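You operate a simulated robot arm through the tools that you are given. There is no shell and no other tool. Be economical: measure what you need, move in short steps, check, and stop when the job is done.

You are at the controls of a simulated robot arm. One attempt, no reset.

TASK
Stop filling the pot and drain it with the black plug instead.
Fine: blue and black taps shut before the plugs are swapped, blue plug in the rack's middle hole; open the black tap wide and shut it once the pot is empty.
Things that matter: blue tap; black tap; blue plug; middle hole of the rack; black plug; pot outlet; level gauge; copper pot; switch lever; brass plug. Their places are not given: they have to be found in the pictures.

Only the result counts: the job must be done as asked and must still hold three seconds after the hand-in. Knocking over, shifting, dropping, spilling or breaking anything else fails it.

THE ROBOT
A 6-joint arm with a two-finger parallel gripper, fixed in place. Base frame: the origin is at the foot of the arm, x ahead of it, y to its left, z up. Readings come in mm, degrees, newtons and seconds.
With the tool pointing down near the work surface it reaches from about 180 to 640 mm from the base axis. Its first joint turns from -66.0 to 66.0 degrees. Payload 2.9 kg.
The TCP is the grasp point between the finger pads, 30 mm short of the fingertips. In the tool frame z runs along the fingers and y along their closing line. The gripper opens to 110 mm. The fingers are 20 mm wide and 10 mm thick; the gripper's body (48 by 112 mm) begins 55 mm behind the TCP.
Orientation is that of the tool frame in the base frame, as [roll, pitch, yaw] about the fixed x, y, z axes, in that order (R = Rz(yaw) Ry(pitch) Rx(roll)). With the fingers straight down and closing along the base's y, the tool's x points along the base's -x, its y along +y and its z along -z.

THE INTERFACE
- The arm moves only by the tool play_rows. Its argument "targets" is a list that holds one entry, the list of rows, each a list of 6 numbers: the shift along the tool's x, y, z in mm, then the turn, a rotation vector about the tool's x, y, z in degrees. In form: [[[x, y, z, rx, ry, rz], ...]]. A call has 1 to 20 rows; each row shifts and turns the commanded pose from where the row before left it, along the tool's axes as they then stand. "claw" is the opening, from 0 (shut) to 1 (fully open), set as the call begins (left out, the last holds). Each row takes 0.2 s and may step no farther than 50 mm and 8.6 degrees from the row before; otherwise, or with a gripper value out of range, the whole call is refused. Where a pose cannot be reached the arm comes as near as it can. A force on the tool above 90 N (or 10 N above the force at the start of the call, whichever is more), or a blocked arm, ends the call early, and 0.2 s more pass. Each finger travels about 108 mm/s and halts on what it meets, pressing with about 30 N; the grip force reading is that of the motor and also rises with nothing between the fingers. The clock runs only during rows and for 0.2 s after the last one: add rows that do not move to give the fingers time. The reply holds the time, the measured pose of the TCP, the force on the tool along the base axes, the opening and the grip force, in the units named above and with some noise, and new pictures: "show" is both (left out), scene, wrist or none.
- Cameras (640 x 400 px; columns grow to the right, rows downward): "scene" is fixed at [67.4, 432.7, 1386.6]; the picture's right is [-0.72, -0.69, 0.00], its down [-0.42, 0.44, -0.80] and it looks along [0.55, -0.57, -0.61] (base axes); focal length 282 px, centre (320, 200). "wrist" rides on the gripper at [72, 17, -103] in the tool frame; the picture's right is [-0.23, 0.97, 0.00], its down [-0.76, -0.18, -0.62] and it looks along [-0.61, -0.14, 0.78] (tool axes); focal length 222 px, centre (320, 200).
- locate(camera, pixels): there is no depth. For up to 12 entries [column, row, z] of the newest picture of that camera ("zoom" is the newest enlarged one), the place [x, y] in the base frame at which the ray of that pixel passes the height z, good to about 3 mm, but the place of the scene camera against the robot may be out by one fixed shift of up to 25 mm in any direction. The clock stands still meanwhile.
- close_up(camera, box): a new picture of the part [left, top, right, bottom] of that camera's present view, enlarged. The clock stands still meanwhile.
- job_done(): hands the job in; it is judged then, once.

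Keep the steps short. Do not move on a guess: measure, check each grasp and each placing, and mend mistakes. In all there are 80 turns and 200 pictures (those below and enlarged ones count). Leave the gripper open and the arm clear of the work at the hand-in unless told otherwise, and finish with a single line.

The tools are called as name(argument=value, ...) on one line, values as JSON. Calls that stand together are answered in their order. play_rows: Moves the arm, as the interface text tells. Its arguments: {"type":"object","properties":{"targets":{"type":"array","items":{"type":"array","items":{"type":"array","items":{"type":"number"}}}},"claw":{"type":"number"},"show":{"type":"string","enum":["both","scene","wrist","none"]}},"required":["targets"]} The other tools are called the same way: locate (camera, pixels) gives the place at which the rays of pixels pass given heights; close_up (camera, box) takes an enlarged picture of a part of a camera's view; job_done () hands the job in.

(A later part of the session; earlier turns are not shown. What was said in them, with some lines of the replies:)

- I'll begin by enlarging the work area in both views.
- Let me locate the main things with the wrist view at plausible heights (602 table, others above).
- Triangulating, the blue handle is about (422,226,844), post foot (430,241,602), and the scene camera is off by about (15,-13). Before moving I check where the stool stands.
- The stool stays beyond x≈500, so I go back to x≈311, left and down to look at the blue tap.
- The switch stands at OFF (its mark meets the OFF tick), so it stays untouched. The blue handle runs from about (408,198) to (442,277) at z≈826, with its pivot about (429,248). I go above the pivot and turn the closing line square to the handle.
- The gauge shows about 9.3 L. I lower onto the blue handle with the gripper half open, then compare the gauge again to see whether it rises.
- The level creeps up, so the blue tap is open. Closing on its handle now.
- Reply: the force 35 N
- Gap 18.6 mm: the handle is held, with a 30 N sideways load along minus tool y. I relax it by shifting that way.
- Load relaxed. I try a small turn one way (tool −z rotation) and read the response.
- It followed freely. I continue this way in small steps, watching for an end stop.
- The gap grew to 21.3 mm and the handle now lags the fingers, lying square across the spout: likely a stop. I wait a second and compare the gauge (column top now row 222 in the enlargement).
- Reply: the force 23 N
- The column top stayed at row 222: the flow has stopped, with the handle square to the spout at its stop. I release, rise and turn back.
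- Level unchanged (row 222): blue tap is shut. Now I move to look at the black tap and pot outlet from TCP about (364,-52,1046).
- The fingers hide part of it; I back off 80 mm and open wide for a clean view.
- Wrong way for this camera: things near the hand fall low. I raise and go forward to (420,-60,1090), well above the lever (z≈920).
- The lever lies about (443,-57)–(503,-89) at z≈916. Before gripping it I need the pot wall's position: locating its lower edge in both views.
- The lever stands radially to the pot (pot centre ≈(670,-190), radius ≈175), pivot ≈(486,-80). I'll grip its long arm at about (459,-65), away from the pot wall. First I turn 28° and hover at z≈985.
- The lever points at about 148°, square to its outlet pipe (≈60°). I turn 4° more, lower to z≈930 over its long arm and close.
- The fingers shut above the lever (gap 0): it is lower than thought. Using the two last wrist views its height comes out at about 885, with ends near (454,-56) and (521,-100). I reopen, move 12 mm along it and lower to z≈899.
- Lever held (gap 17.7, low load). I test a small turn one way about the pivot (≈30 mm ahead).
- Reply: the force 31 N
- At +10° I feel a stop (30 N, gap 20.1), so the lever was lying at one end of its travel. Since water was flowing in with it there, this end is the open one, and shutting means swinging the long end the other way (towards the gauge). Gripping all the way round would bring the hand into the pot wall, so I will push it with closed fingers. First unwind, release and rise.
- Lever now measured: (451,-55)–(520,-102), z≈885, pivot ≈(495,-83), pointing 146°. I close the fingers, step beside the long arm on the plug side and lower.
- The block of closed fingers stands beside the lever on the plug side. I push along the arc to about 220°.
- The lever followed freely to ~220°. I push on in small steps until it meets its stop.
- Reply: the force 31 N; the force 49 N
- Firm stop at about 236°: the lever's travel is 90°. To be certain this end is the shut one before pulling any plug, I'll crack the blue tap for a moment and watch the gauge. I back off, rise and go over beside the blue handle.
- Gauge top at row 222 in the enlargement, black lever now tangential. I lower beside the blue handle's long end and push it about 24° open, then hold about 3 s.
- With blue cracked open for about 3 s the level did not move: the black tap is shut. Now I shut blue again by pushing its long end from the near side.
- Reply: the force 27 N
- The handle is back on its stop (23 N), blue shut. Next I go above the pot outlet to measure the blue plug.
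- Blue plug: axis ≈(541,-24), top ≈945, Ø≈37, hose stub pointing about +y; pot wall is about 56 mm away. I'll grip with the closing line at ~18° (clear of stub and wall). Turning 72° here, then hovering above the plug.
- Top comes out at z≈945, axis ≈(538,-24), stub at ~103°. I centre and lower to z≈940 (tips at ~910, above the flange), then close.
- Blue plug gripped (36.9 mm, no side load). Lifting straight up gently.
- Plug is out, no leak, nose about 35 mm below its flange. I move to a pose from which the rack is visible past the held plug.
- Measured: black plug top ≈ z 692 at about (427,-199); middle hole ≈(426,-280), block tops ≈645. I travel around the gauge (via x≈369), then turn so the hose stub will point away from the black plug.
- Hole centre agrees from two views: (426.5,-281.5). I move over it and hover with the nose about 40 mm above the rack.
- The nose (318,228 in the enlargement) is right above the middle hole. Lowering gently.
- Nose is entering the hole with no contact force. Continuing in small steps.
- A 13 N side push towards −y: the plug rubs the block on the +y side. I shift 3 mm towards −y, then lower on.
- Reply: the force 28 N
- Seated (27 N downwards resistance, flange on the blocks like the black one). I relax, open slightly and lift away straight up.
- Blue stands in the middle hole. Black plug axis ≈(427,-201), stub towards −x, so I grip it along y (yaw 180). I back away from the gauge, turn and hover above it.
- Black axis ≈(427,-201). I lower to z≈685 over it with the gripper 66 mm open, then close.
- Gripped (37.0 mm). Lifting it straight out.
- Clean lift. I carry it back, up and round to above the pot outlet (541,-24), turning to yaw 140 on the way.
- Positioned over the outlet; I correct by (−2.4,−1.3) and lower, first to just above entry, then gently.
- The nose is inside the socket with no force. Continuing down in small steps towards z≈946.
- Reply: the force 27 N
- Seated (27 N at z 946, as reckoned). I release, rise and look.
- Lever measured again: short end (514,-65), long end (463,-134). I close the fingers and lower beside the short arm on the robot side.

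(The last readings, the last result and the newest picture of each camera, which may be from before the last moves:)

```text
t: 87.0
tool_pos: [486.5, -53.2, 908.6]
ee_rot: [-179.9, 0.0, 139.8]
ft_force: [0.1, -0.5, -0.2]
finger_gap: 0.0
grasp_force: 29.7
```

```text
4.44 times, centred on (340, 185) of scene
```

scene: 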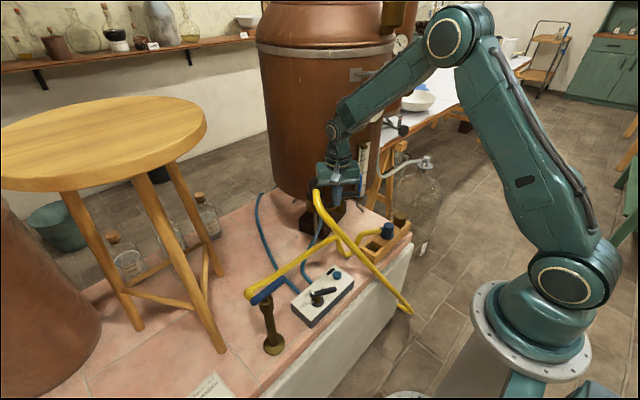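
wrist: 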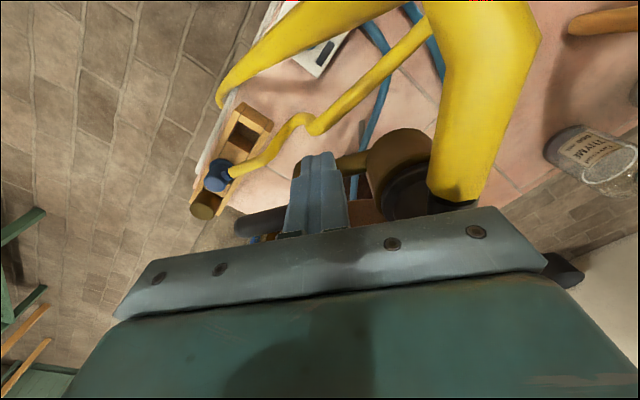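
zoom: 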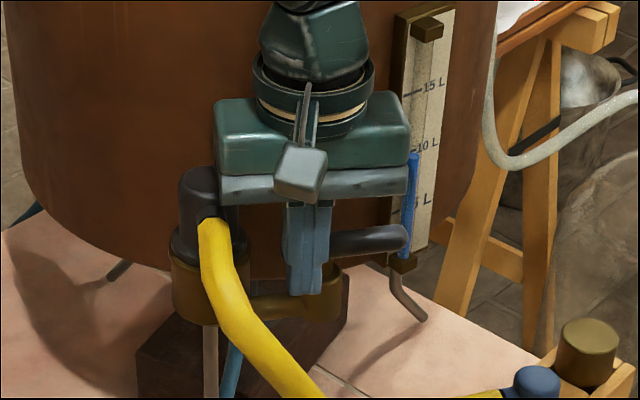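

play_rows(targets=[[[-6, 0, 0, 0, 0, 0], [-5.5, 0.1, 0, 0, 0, 0], [-2.5, 2.7, 0, 0, 0, 0], [-2.6, 2.7, 0, 0, 0, 0], [-2.5, 2.2, 0, 0, 0, 0], [-2.6, 2.1, 0, 0, 0, 0], [-3.4, 1.4, 0, 0, 0, 0], [-3.5, 1.3, 0, 0, 0, 0], [0, 0, 0, 0, 0, 0]]], show="both")

close_up(camera="scene", box=[280, 140, 400, 230])

```text
t: 89.0
tool_pos: [516.3, -62.2, 908.1]
ee_rot: [179.9, 0.0, 139.8]
ft_force: [-0.6, 1.2, -0.5]
finger_gap: 0.2
grasp_force: 30.1
```

scene: 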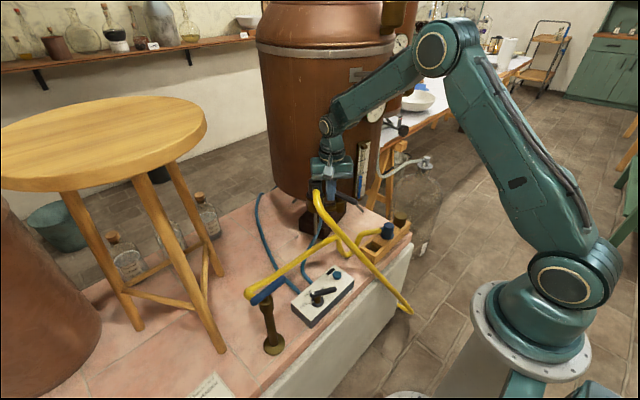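
wrist: 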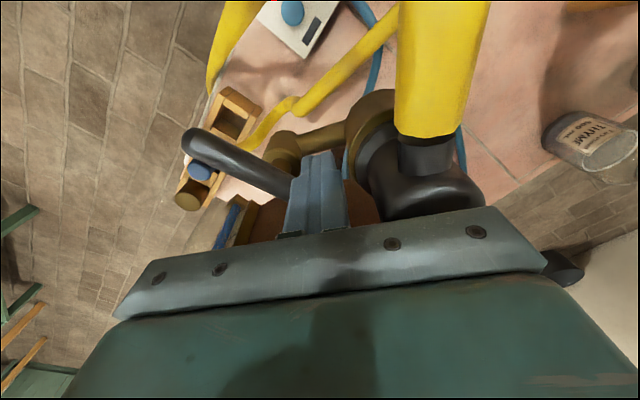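

```text
4.44 times, centred on (340, 185) of scene
```

zoom: 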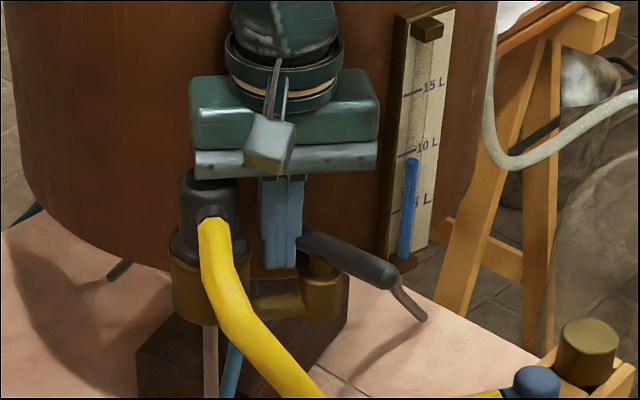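

The lever follows (long end ≈190°) and the gauge starts to fall (row 153→158). I now change sides: lift, cross over, and lower on the far side of the long arm to finish opening.

play_rows(targets=[[[13, 0, 0, 0, 0, 0], [0, 0, -25, 0, 0, 0], [0, 0, -30, 0, 0, 0], [-5.3, -41, 0, 0, 0, 0], [-5.3, -41, 0, 0, 0, 0], [0, 0, 0, 0, 0, 0], [0, 0, 30, 0, 0, 0], [0, 0, 25, 0, 0, 0], [0, 0, 0, 0, 0, 0]]], show="both")

close_up(camera="wrist", box=[200, 60, 440, 240])

close_up(camera="scene", box=[280, 140, 400, 230])

```text
t: 90.5
tool_pos: [465.3, -124.6, 961.8]
ee_rot: [179.3, 1.6, 139.6]
ft_force: [1.2, 1.0, 9.6]
finger_gap: 0.3
grasp_force: 30.0
stopped in row 7: the force on the tool passed its limit (the readings are from after the stop); the commanded pose is now the measured one
```

scene: 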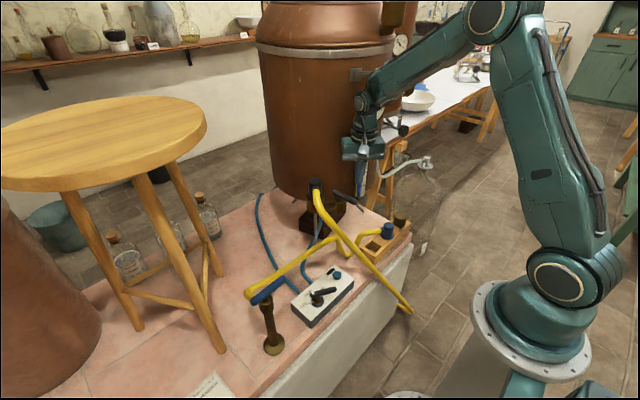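
wrist: 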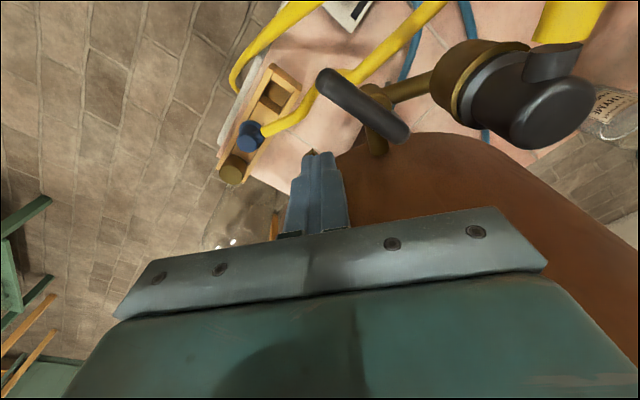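

```text
2.22 times, centred on (320, 150) of wrist
```

zoom: 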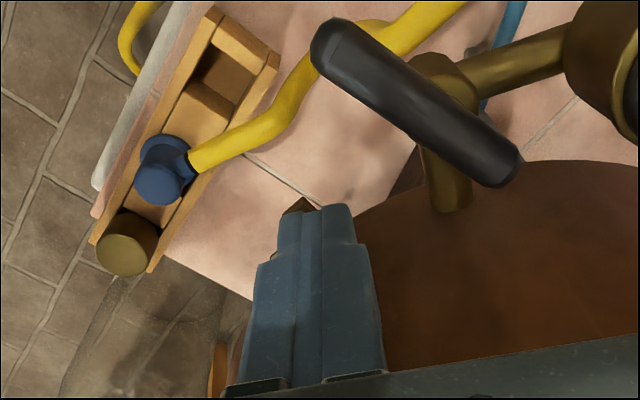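

```text
4.44 times, centred on (340, 185) of scene
```

zoom: 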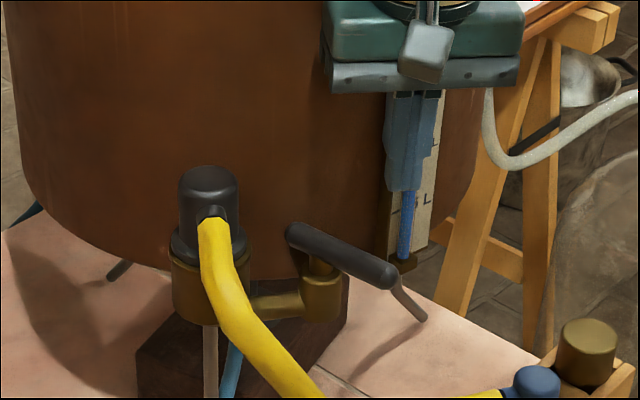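

The call stopped: going down at (465,-125) something under the hand touched (about 10 N), surely the gauge's top bracket under the gripper body. I rise at once, straighten up, shift away towards the robot and measure again.

play_rows(targets=[[[0, 0, -20, 0, 0, 0], [20, 0, -10, 0, 0, 0], [0, 0, 0, 0, 0, 0]]], show="both")

close_up(camera="scene", box=[310, 120, 410, 220])

close_up(camera="wrist", box=[200, 60, 440, 240])

```text
t: 91.3
tool_pos: [448.5, -110.7, 991.2]
ee_rot: [179.5, 1.4, 139.6]
ft_force: [0.3, -0.5, -0.7]
finger_gap: 0.1
grasp_force: 29.6
```

scene: 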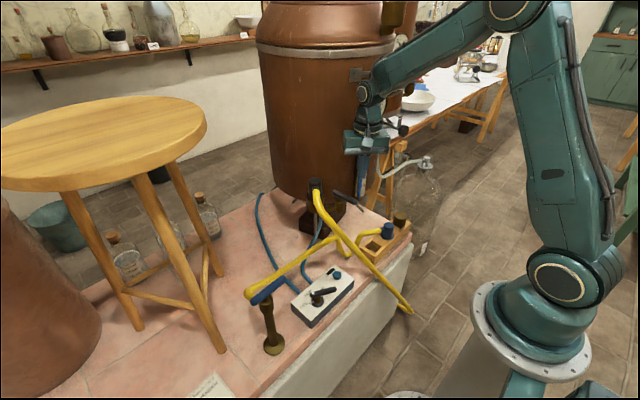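
wrist: 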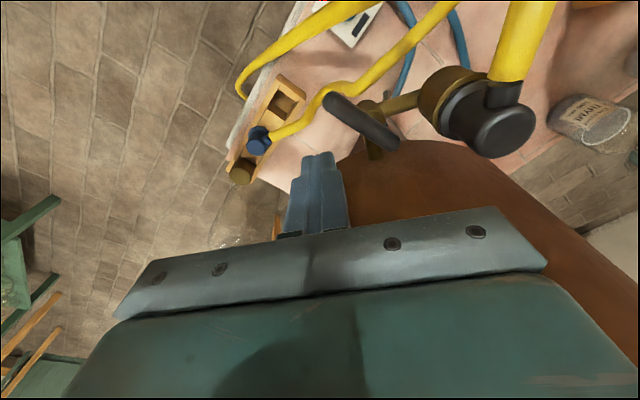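

```text
4.00 times, centred on (360, 170) of scene
```

zoom: 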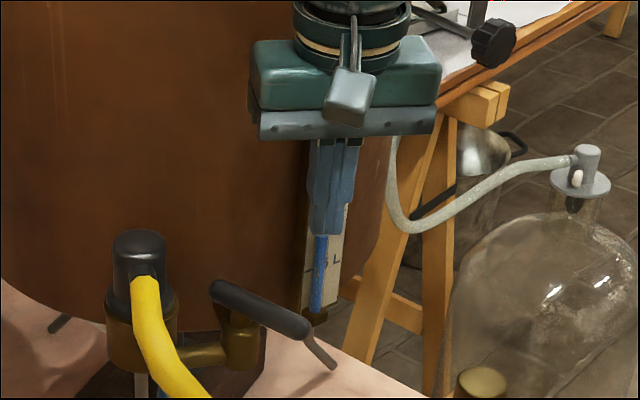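

```text
2.22 times, centred on (320, 150) of wrist
```

zoom: 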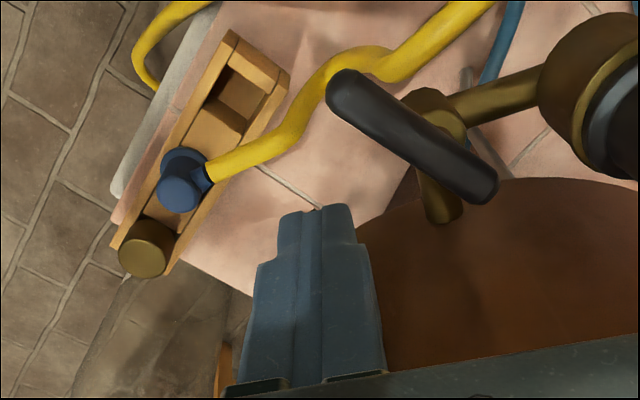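

locate(camera="wrist", pixels=[[330, 95, 885], [397, 147, 885], [370, 123, 870]])

```text
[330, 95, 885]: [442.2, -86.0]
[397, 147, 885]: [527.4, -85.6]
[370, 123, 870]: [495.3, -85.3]
```

Lever lies at 180°, tip (442,-86). I straighten the tool and lower at (450,-113), 19 mm farther from the gauge than the touch point.

play_rows(targets=[[[-2.6, -0.8, 0, 0.5, 1.4, 0], [0, 0, 20, 0, 0, 0], [0, 0, 20, 0, 0, 0], [0, 0, 20, 0, 0, 0], [0, 0, 24, 0, 0, 0], [0, 0, 0, 0, 0, 0]]], show="both")

close_up(camera="scene", box=[310, 120, 410, 220])

close_up(camera="wrist", box=[200, 60, 440, 240])

```text
t: 92.8
tool_pos: [449.9, -112.9, 906.0]
ee_rot: [180.0, -0.1, 139.7]
ft_force: [0.2, 0.5, 0.4]
finger_gap: 0.0
grasp_force: 30.4
```

scene: 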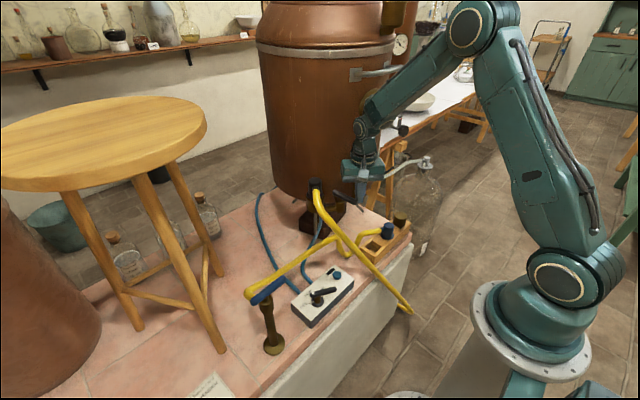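
wrist: 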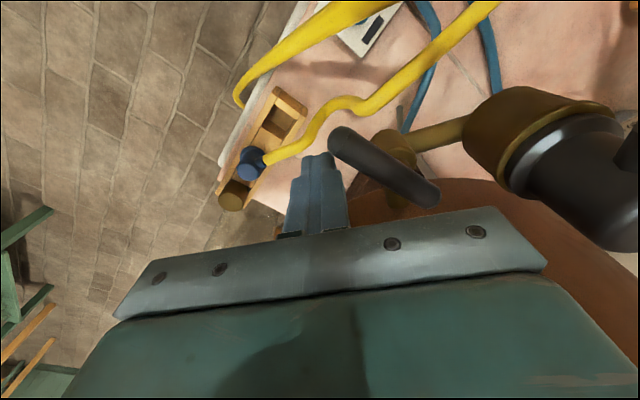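

```text
4.00 times, centred on (360, 170) of scene
```

zoom: 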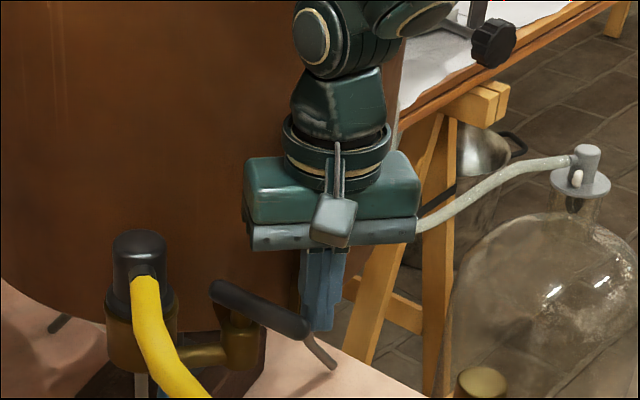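

```text
2.22 times, centred on (320, 150) of wrist
```

zoom: 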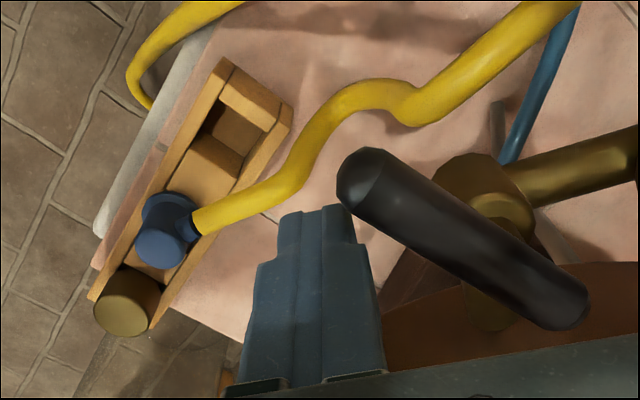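

Clear. Now I push the long arm round to its open stop.

play_rows(targets=[[[3.6, 6.3, 0, 0, 0, 0], [5.6, 4.4, 0, 0, 0, 0], [5.6, 4.4, 0, 0, 0, 0], [3, 4, 0, 0, 0, 0], [3, 4, 0, 0, 0, 0], [2.8, 5.4, 0, 0, 0, 0], [1.1, 2.6, 0, 0, 0, 0], [1.1, 2.6, 0, 0, 0, 0], [0, 0, 0, 0, 0, 0]]], show="both")

close_up(camera="scene", box=[310, 120, 410, 220])

close_up(camera="wrist", box=[200, 60, 440, 240])

```text
t: 94.8
tool_pos: [450.1, -75.2, 906.9]
ee_rot: [-179.6, 0.0, 139.2]
ft_force: [-11.3, -29.4, 4.2]
finger_gap: 0.2
grasp_force: 30.1
```

scene: 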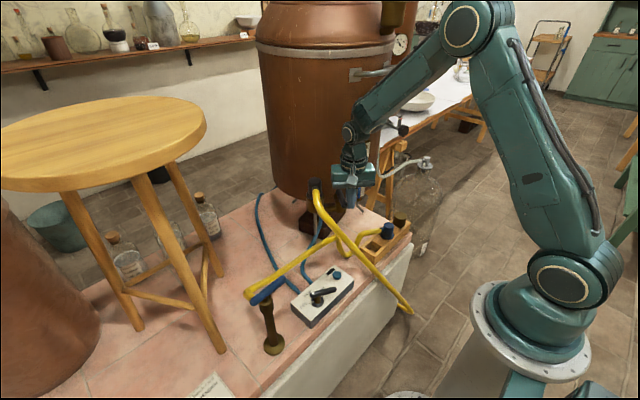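
wrist: 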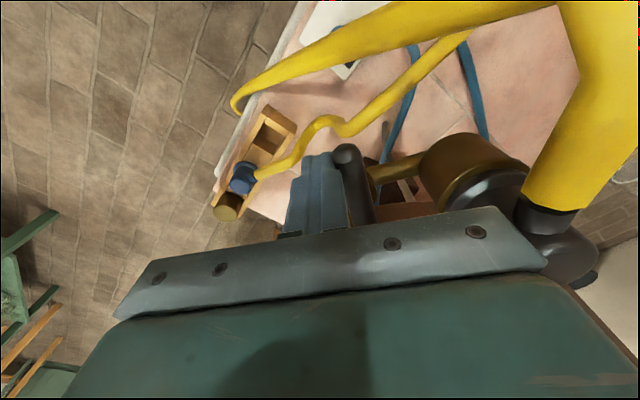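

```text
4.00 times, centred on (360, 170) of scene
```

zoom: 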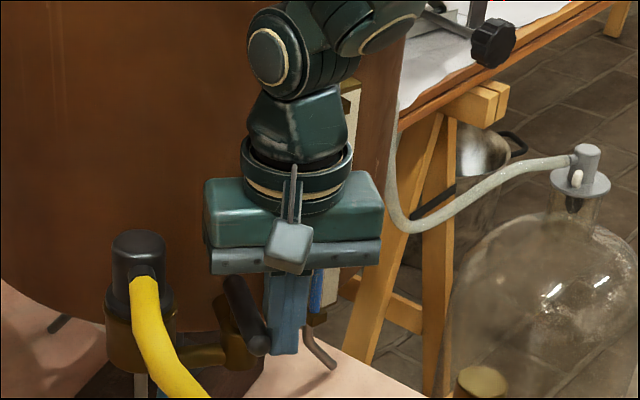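

```text
2.22 times, centred on (320, 150) of wrist
```

zoom: 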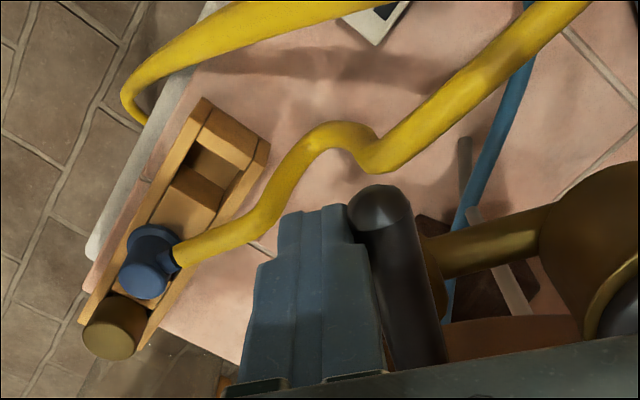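

Stop reached with 30 N: black tap wide open. I back off, lift over to the plug side ready for shutting, and watch the gauge.

play_rows(targets=[[[0, -8, 0, 0, 0, 0], [0, 0, -30, 0, 0, 0], [0, 0, -30, 0, 0, 0], [0, 28, 0, 0, 0, 0], [-1, 27.6, 0, 0, 0, 0], [0, 0, 0, 0, 0, 0], [0, 0, 0, 0, 0, 0], [0, 0, 0, 0, 0, 0], [0, 0, 0, 0, 0, 0], [0, 0, 0, 0, 0, 0], [0, 0, 0, 0, 0, 0], [0, 0, 0, 0, 0, 0], [0, 0, 0, 0, 0, 0], [0, 0, 0, 0, 0, 0], [0, 0, 0, 0, 0, 0]]], show="both")

close_up(camera="scene", box=[310, 130, 390, 210])

close_up(camera="wrist", box=[200, 60, 440, 240])

```text
t: 98.0
tool_pos: [484.0, -36.5, 968.9]
ee_rot: [-180.0, -0.1, 139.6]
ft_force: [0.3, 0.6, -0.1]
finger_gap: 0.2
grasp_force: 29.7
```

scene: 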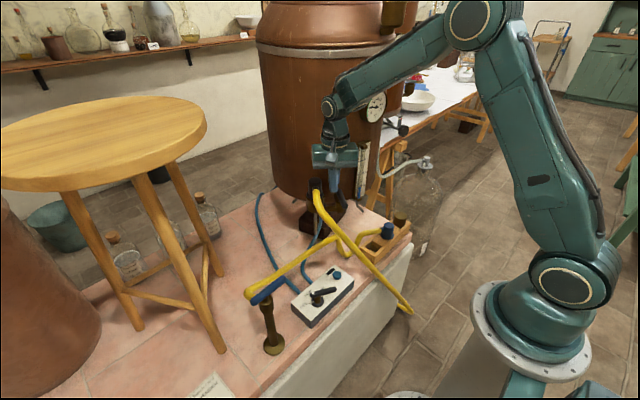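
wrist: 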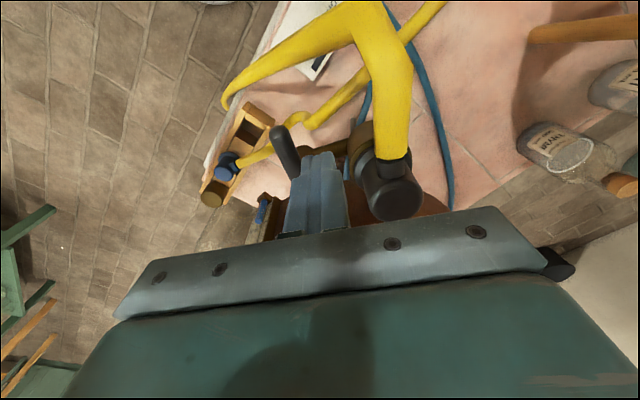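

```text
5.00 times, centred on (350, 170) of scene
```

zoom: 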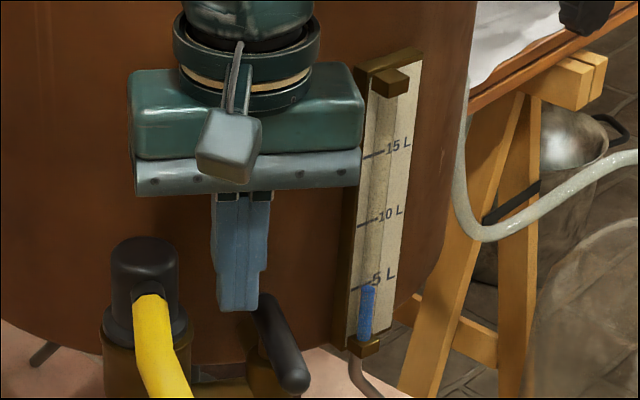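

```text
2.22 times, centred on (320, 150) of wrist
```

zoom: 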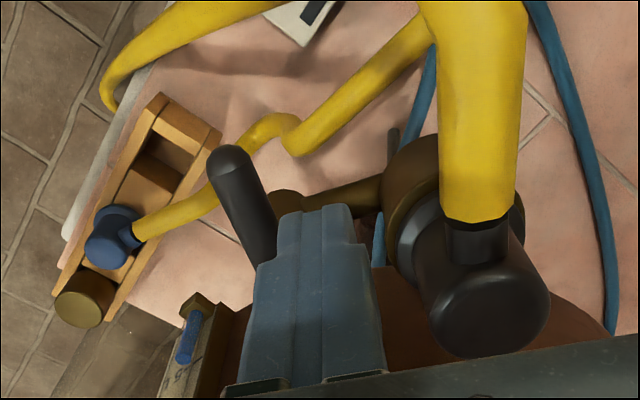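

About 5 L left and falling quickly. I wait with the hand still.

play_rows(targets=[[[0, 0, 0, 0, 0, 0], [0, 0, 0, 0, 0, 0], [0, 0, 0, 0, 0, 0], [0, 0, 0, 0, 0, 0], [0, 0, 0, 0, 0, 0], [0, 0, 0, 0, 0, 0], [0, 0, 0, 0, 0, 0], [0, 0, 0, 0, 0, 0], [0, 0, 0, 0, 0, 0], [0, 0, 0, 0, 0, 0], [0, 0, 0, 0, 0, 0], [0, 0, 0, 0, 0, 0], [0, 0, 0, 0, 0, 0], [0, 0, 0, 0, 0, 0], [0, 0, 0, 0, 0, 0], [0, 0, 0, 0, 0, 0], [0, 0, 0, 0, 0, 0], [0, 0, 0, 0, 0, 0], [0, 0, 0, 0, 0, 0], [0, 0, 0, 0, 0, 0]]], show="none")

play_rows(targets=[[[0, 0, 0, 0, 0, 0], [0, 0, 0, 0, 0, 0], [0, 0, 0, 0, 0, 0], [0, 0, 0, 0, 0, 0], [0, 0, 0, 0, 0, 0], [0, 0, 0, 0, 0, 0], [0, 0, 0, 0, 0, 0], [0, 0, 0, 0, 0, 0], [0, 0, 0, 0, 0, 0], [0, 0, 0, 0, 0, 0], [0, 0, 0, 0, 0, 0], [0, 0, 0, 0, 0, 0], [0, 0, 0, 0, 0, 0], [0, 0, 0, 0, 0, 0], [0, 0, 0, 0, 0, 0], [0, 0, 0, 0, 0, 0], [0, 0, 0, 0, 0, 0], [0, 0, 0, 0, 0, 0], [0, 0, 0, 0, 0, 0], [0, 0, 0, 0, 0, 0]]], show="scene")

close_up(camera="scene", box=[310, 130, 390, 210])

```text
t: 102.2
tool_pos: [484.0, -36.0, 967.6]
ee_rot: [180.0, -0.1, 139.6]
ft_force: [-0.4, 0.7, -0.9]
finger_gap: 0.0
grasp_force: 30.1
```

```text
t: 106.3
tool_pos: [484.6, -34.8, 967.1]
ee_rot: [179.9, -0.1, 139.6]
ft_force: [0.6, -0.2, -0.3]
finger_gap: 0.1
grasp_force: 29.4
```

scene: 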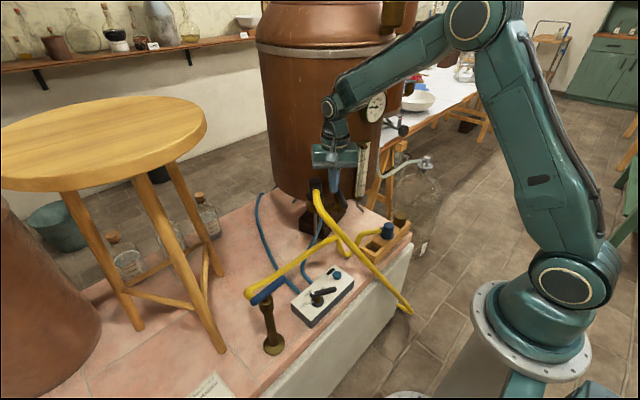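

```text
5.00 times, centred on (350, 170) of scene
```

zoom: 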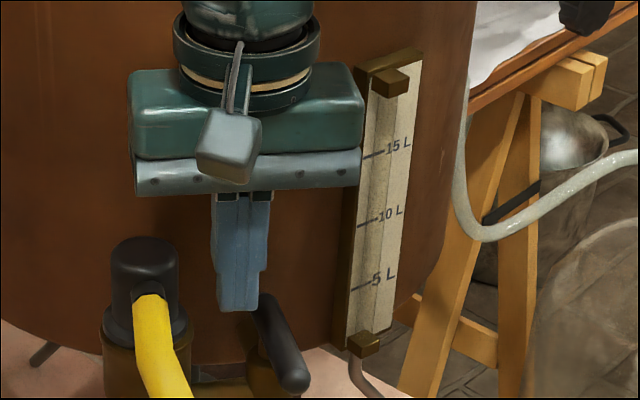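

The gauge is empty. I wait a bit more, then set the hand to the earlier push position (480,-43, yaw 148) and lower.

play_rows(targets=[[[0, 0, 0, 0, 0, 0], [0, 0, 0, 0, 0, 0], [0, 0, 0, 0, 0, 0], [0, 0, 0, 0, 0, 0], [0, 0, 0, 0, 0, 0], [0, 0, 0, 0, 0, 0], [0, 0, 0, 0, 0, 0], [0, 0, 0, 0, 0, 0], [-2.5, -7.5, 0, 0, 0, 0], [0, 0, 0, 0, 0, -8.2], [0, 0, 0, 0, 0, 0], [0, 0, 20, 0, 0, 0], [0, 0, 20, 0, 0, 0], [0, 0, 22, 0, 0, 0], [0, 0, 0, 0, 0, 0]]], show="both")

close_up(camera="wrist", box=[200, 60, 440, 240])

close_up(camera="scene", box=[310, 130, 390, 210])

```text
t: 109.5
tool_pos: [480.0, -43.1, 904.7]
ee_rot: [180.0, -0.1, 147.8]
ft_force: [-0.5, -0.2, -0.2]
finger_gap: 0.0
grasp_force: 30.2
```

scene: 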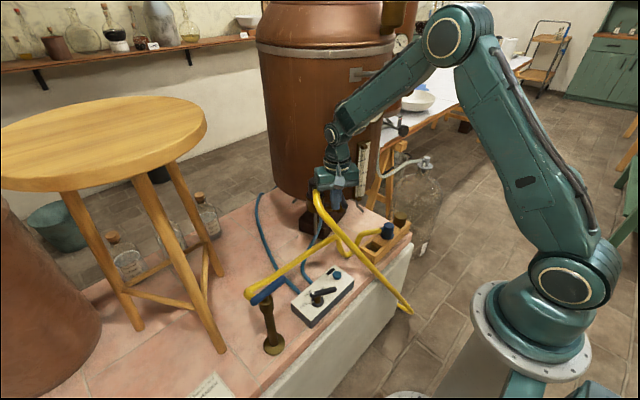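
wrist: 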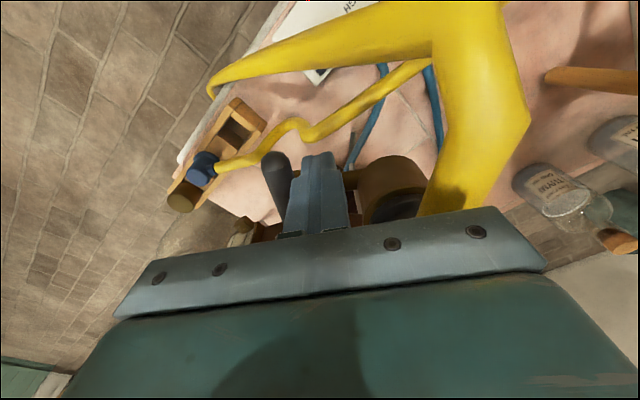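

```text
2.22 times, centred on (320, 150) of wrist
```

zoom: 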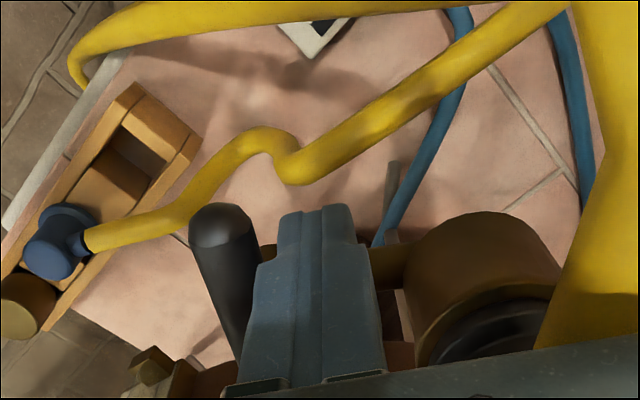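

```text
5.00 times, centred on (350, 170) of scene
```

zoom: 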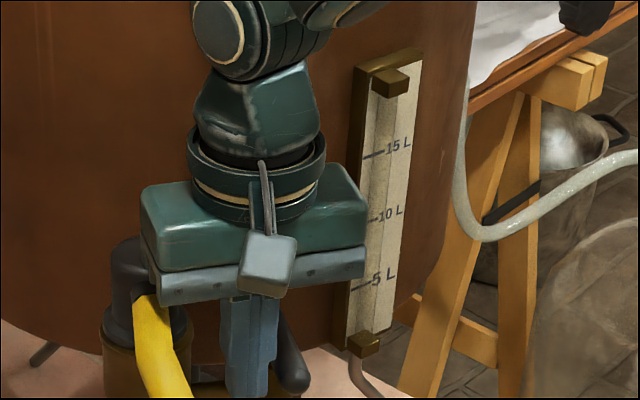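

Gauge empty, hand in place beside the lever. I repeat the same push as before, now to shut the black tap.

play_rows(targets=[[[1.8, -5, 0, 0, 0, 0], [2.2, -4, 0, 0, 0, 0], [2.3, -4, 0, 0, 0, 0], [1.4, -4.6, 0, 0, 0, 0], [1.3, -4.6, 0, 0, 0, 0], [0, -5.3, 0, 0, 0, 0], [0, -5.3, 0, 0, 0, 0], [-1.8, -5.4, 0, 0, 0, 0], [-1.8, -5.4, 0, 0, 0, 0], [-3.5, -4.9, 0, 0, 0, 0], [-3.6, -4.9, 0, 0, 0, 0], [-5, -3.7, 0, 0, 0, 0], [-5.2, -3.7, 0, 0, 0, 0], [-2.6, -1.6, 0, 0, 0, 0], [-3, -1, 0, 0, 0, 0], [0, 0, 0, 0, 0, 0]]], show="none")

play_rows(targets=[[[-3, -0.5, 0, 0, 0, 0], [-3, 0, 0, 0, 0, 0], [0, 0, 0, 0, 0, 0]]], show="both")

close_up(camera="wrist", box=[250, 100, 490, 250])

close_up(camera="scene", box=[310, 170, 390, 220])

```text
t: 113.0
tool_pos: [460.6, -104.7, 904.2]
ee_rot: [-180.0, -0.3, 147.9]
ft_force: [-7.7, 7.1, 4.2]
finger_gap: 0.5
grasp_force: 29.7
```

```text
t: 113.8
tool_pos: [461.0, -104.7, 903.4]
ee_rot: [-179.9, -1.1, 148.0]
ft_force: [-35.9, 32.3, 22.9]
finger_gap: 0.1
grasp_force: 29.9
```

scene: 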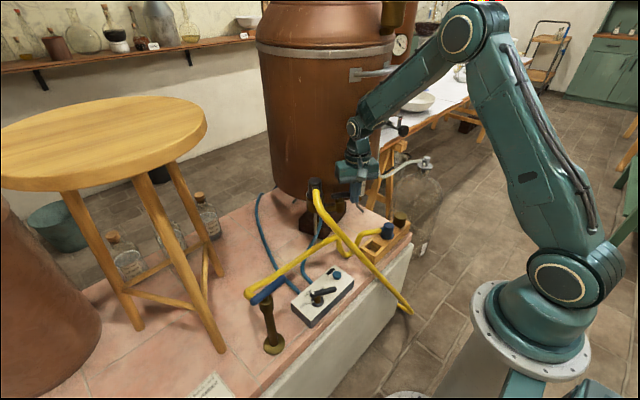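
wrist: 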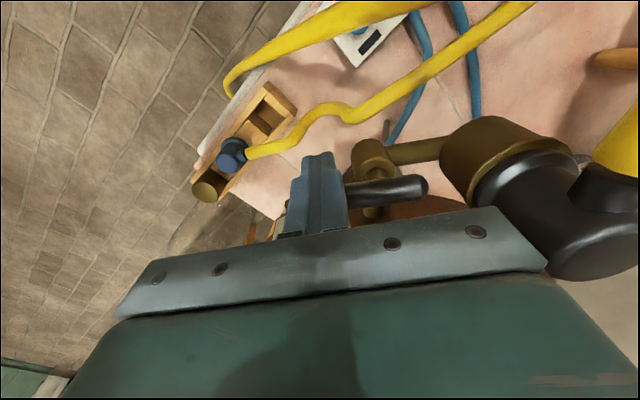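

```text
2.67 times, centred on (370, 175) of wrist
```

zoom: 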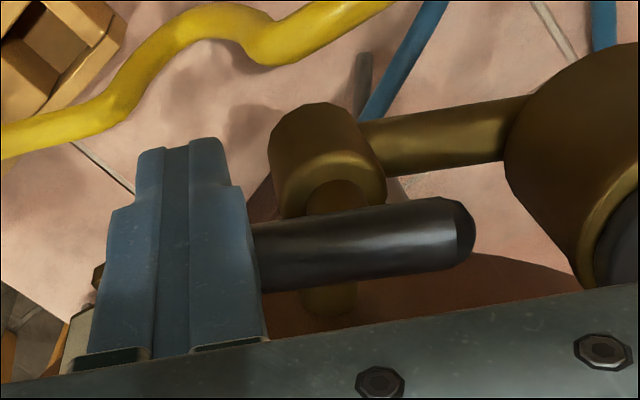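

```text
8.00 times, centred on (350, 195) of scene
5 turns are left
```

zoom: 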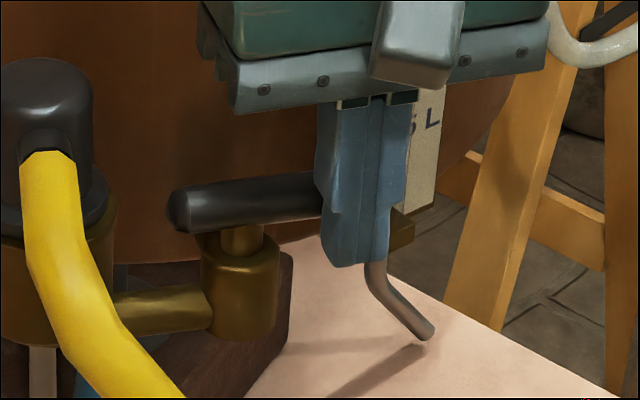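

Shut stop reached (48 N, lever tangential as before). I back off, rise, retreat and open the gripper.

play_rows(targets=[[[15, 0, 0, 0, 0, 0], [15, 0, -10, 0, 0, 0], [0, 0, -40, 0, 0, 0], [0, 0, -40, 0, 0, 0], [20, 0, -40, 0, 0, 0], [40, 0, -40, 0, 0, 0], [0, 0, 0, 0, 0, 0]]], show="scene")

play_rows(targets=[[[0, 0, 0, 0, 0, 0], [0, 0, 0, 0, 0, 0], [0, 0, 0, 0, 0, 0]]], claw=1, show="both")

close_up(camera="scene", box=[230, 130, 430, 320])

```text
refused: row 6 steps farther than a row can; nothing moved
```

```text
t: 114.5
tool_pos: [468.0, -109.8, 906.1]
ee_rot: [179.9, 0.3, 147.6]
ft_force: [-1.1, -1.1, 1.0]
finger_gap: 109.9
grasp_force: 0.1
```

scene: 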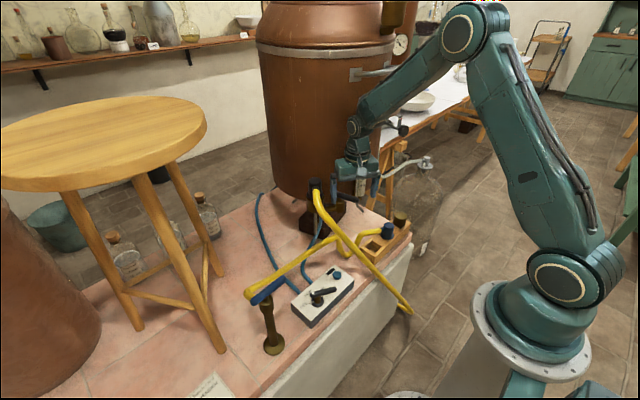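
wrist: 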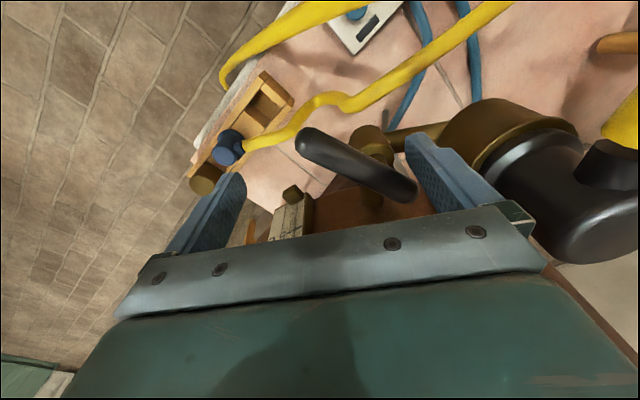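

```text
2.11 times, centred on (330, 225) of scene
4 turns are left
```

zoom: 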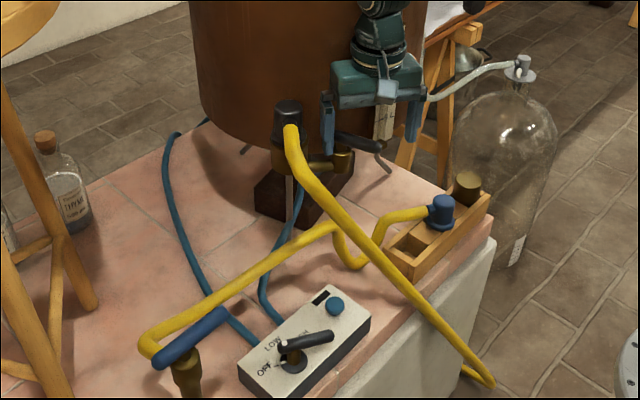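

The retreat was refused (a row too long) and the fingers then opened in place, knocking the black lever partly open again. I mend it: lift straight up, close, return to the known start and repeat the proven push to the shut stop.

play_rows(targets=[[[0, 0, -30, 0, 0, 0], [0, 0, -30, 0, 0, 0], [0, 0, 0, 0, 0, 0]]], show="none")

play_rows(targets=[[[0, 0, 0, 0, 0, 0], [0, 0, 0, 0, 0, 0], [0, 0, 0, 0, 0, 0], [0, 0, 0, 0, 0, 0], [12.5, 31.4, 0, 0, 0, 0], [12.5, 31.4, 0, 0, 0, 0], [0, 0, 0, 0, 0, 0], [0, 0, 20, 0, 0, 0], [0, 0, 20, 0, 0, 0], [0, 0, 21, 0, 0, 0], [0, 0, 0, 0, 0, 0]]], claw=0, show="none")

play_rows(targets=[[[1.8, -5, 0, 0, 0, 0], [2.2, -4, 0, 0, 0, 0], [2.3, -4, 0, 0, 0, 0], [1.4, -4.6, 0, 0, 0, 0], [1.3, -4.6, 0, 0, 0, 0], [0, -5.3, 0, 0, 0, 0], [0, -5.3, 0, 0, 0, 0], [-1.8, -5.4, 0, 0, 0, 0], [-1.8, -5.4, 0, 0, 0, 0], [-3.5, -4.9, 0, 0, 0, 0], [-3.6, -4.9, 0, 0, 0, 0], [-5, -3.7, 0, 0, 0, 0], [-5.2, -3.7, 0, 0, 0, 0], [-2.6, -1.6, 0, 0, 0, 0], [-3, -1, 0, 0, 0, 0], [-3, -0.5, 0, 0, 0, 0], [-2, 0, 0, 0, 0, 0], [0, 0, 0, 0, 0, 0]]], show="both")

close_up(camera="scene", box=[310, 170, 390, 220])

```text
t: 115.3
tool_pos: [466.8, -109.8, 965.0]
ee_rot: [179.9, -0.1, 147.7]
ft_force: [-0.1, 0.4, -0.8]
finger_gap: 109.7
grasp_force: 0.1
```

```text
t: 117.8
tool_pos: [478.4, -43.0, 904.2]
ee_rot: [-179.9, -0.1, 147.8]
ft_force: [0.4, 0.2, 0.3]
finger_gap: 0.0
grasp_force: 29.9
```

```text
t: 121.5
tool_pos: [460.1, -106.1, 904.0]
ee_rot: [-179.9, -0.8, 148.1]
ft_force: [-28.9, 22.3, 14.8]
finger_gap: 0.0
grasp_force: 29.9
```

scene: 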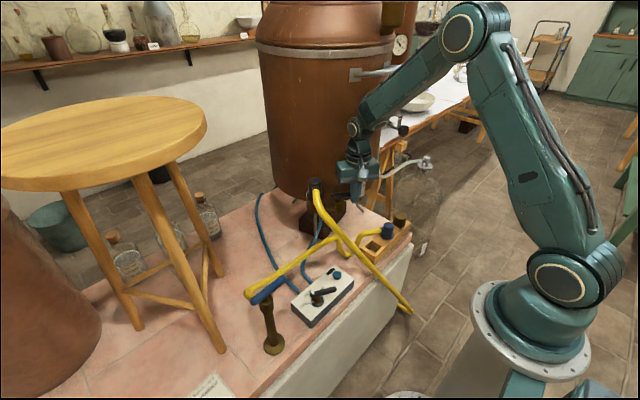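
wrist: 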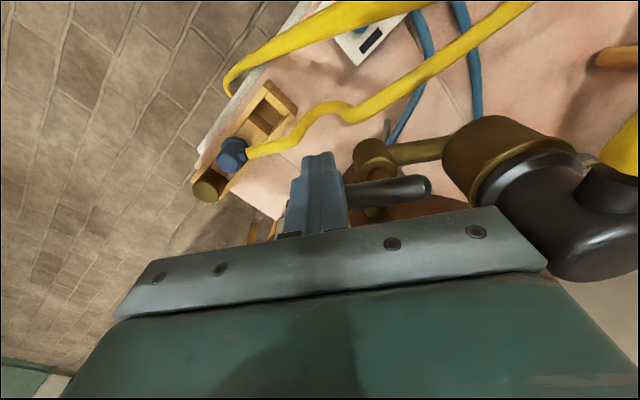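

```text
8.00 times, centred on (350, 195) of scene
3 turns are left
```

zoom: 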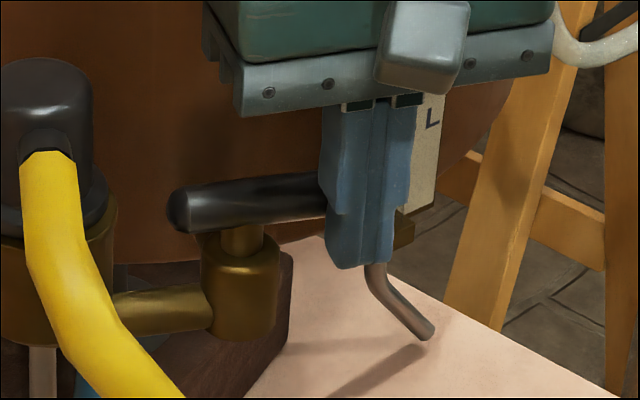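

Shut stop again (about 37 N, lever tangential). Now retreat with short rows (≤40 mm), then open.

play_rows(targets=[[[8, 0, 0, 0, 0, 0], [10, 0, 0, 0, 0, 0], [0, 0, -40, 0, 0, 0], [0, 0, -40, 0, 0, 0], [0, 0, -40, 0, 0, 0], [0, 0, -40, 0, 0, 0], [40, 0, 0, 0, 0, 0], [40, 0, 0, 0, 0, 0], [0, 0, 0, 0, 0, 0]]], show="none")

play_rows(targets=[[[0, 0, 0, 0, 0, 0], [0, 0, 0, 0, 0, 0], [0, 0, 0, 0, 0, 0], [0, 0, 0, 0, 0, 0]]], claw=1, show="both")

close_up(camera="scene", box=[300, 130, 400, 220])

close_up(camera="scene", box=[230, 220, 430, 345])

```text
t: 123.5
tool_pos: [381.1, -56.0, 1064.8]
ee_rot: [-180.0, 0.0, 147.8]
ft_force: [0.4, -0.4, -0.4]
finger_gap: 0.0
grasp_force: 30.0
```

```text
t: 124.5
tool_pos: [379.4, -55.9, 1064.1]
ee_rot: [-180.0, -0.1, 147.8]
ft_force: [-0.8, -0.1, 0.1]
finger_gap: 110.3
grasp_force: 0.0
```

scene: 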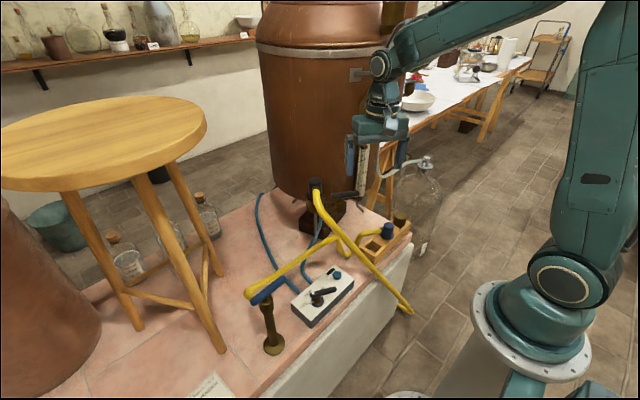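
wrist: 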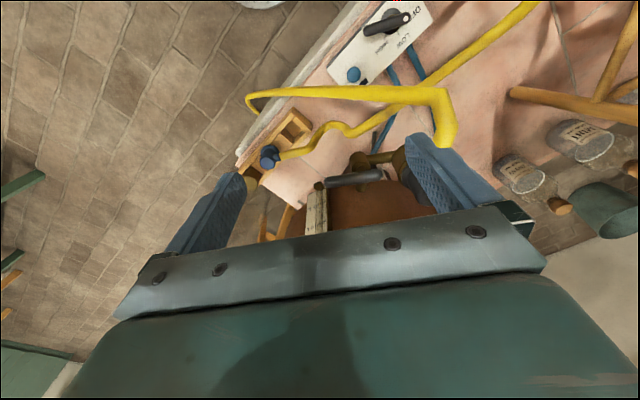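

```text
refused: no pictures are left
```

```text
refused: no pictures are left
2 turns are left
```

The black lever now lies across the outlet (shut). The blue handle is across its spout, the blue plug stands in the middle hole, the black plug is in the outlet, and the hand is clear and open. Handing in.

job_done()

```text
The job is handed in.
```

The pot was drained through the black plug and read empty on the gauge. Both taps are shut and the blue plug is in the rack's middle hole. Three slips: the gripper briefly touched the level gauge; I reopened the blue tap a little as a test before the swap (no water flowed), then shut it; and the black lever got knocked partly open after draining, so I shut it again.
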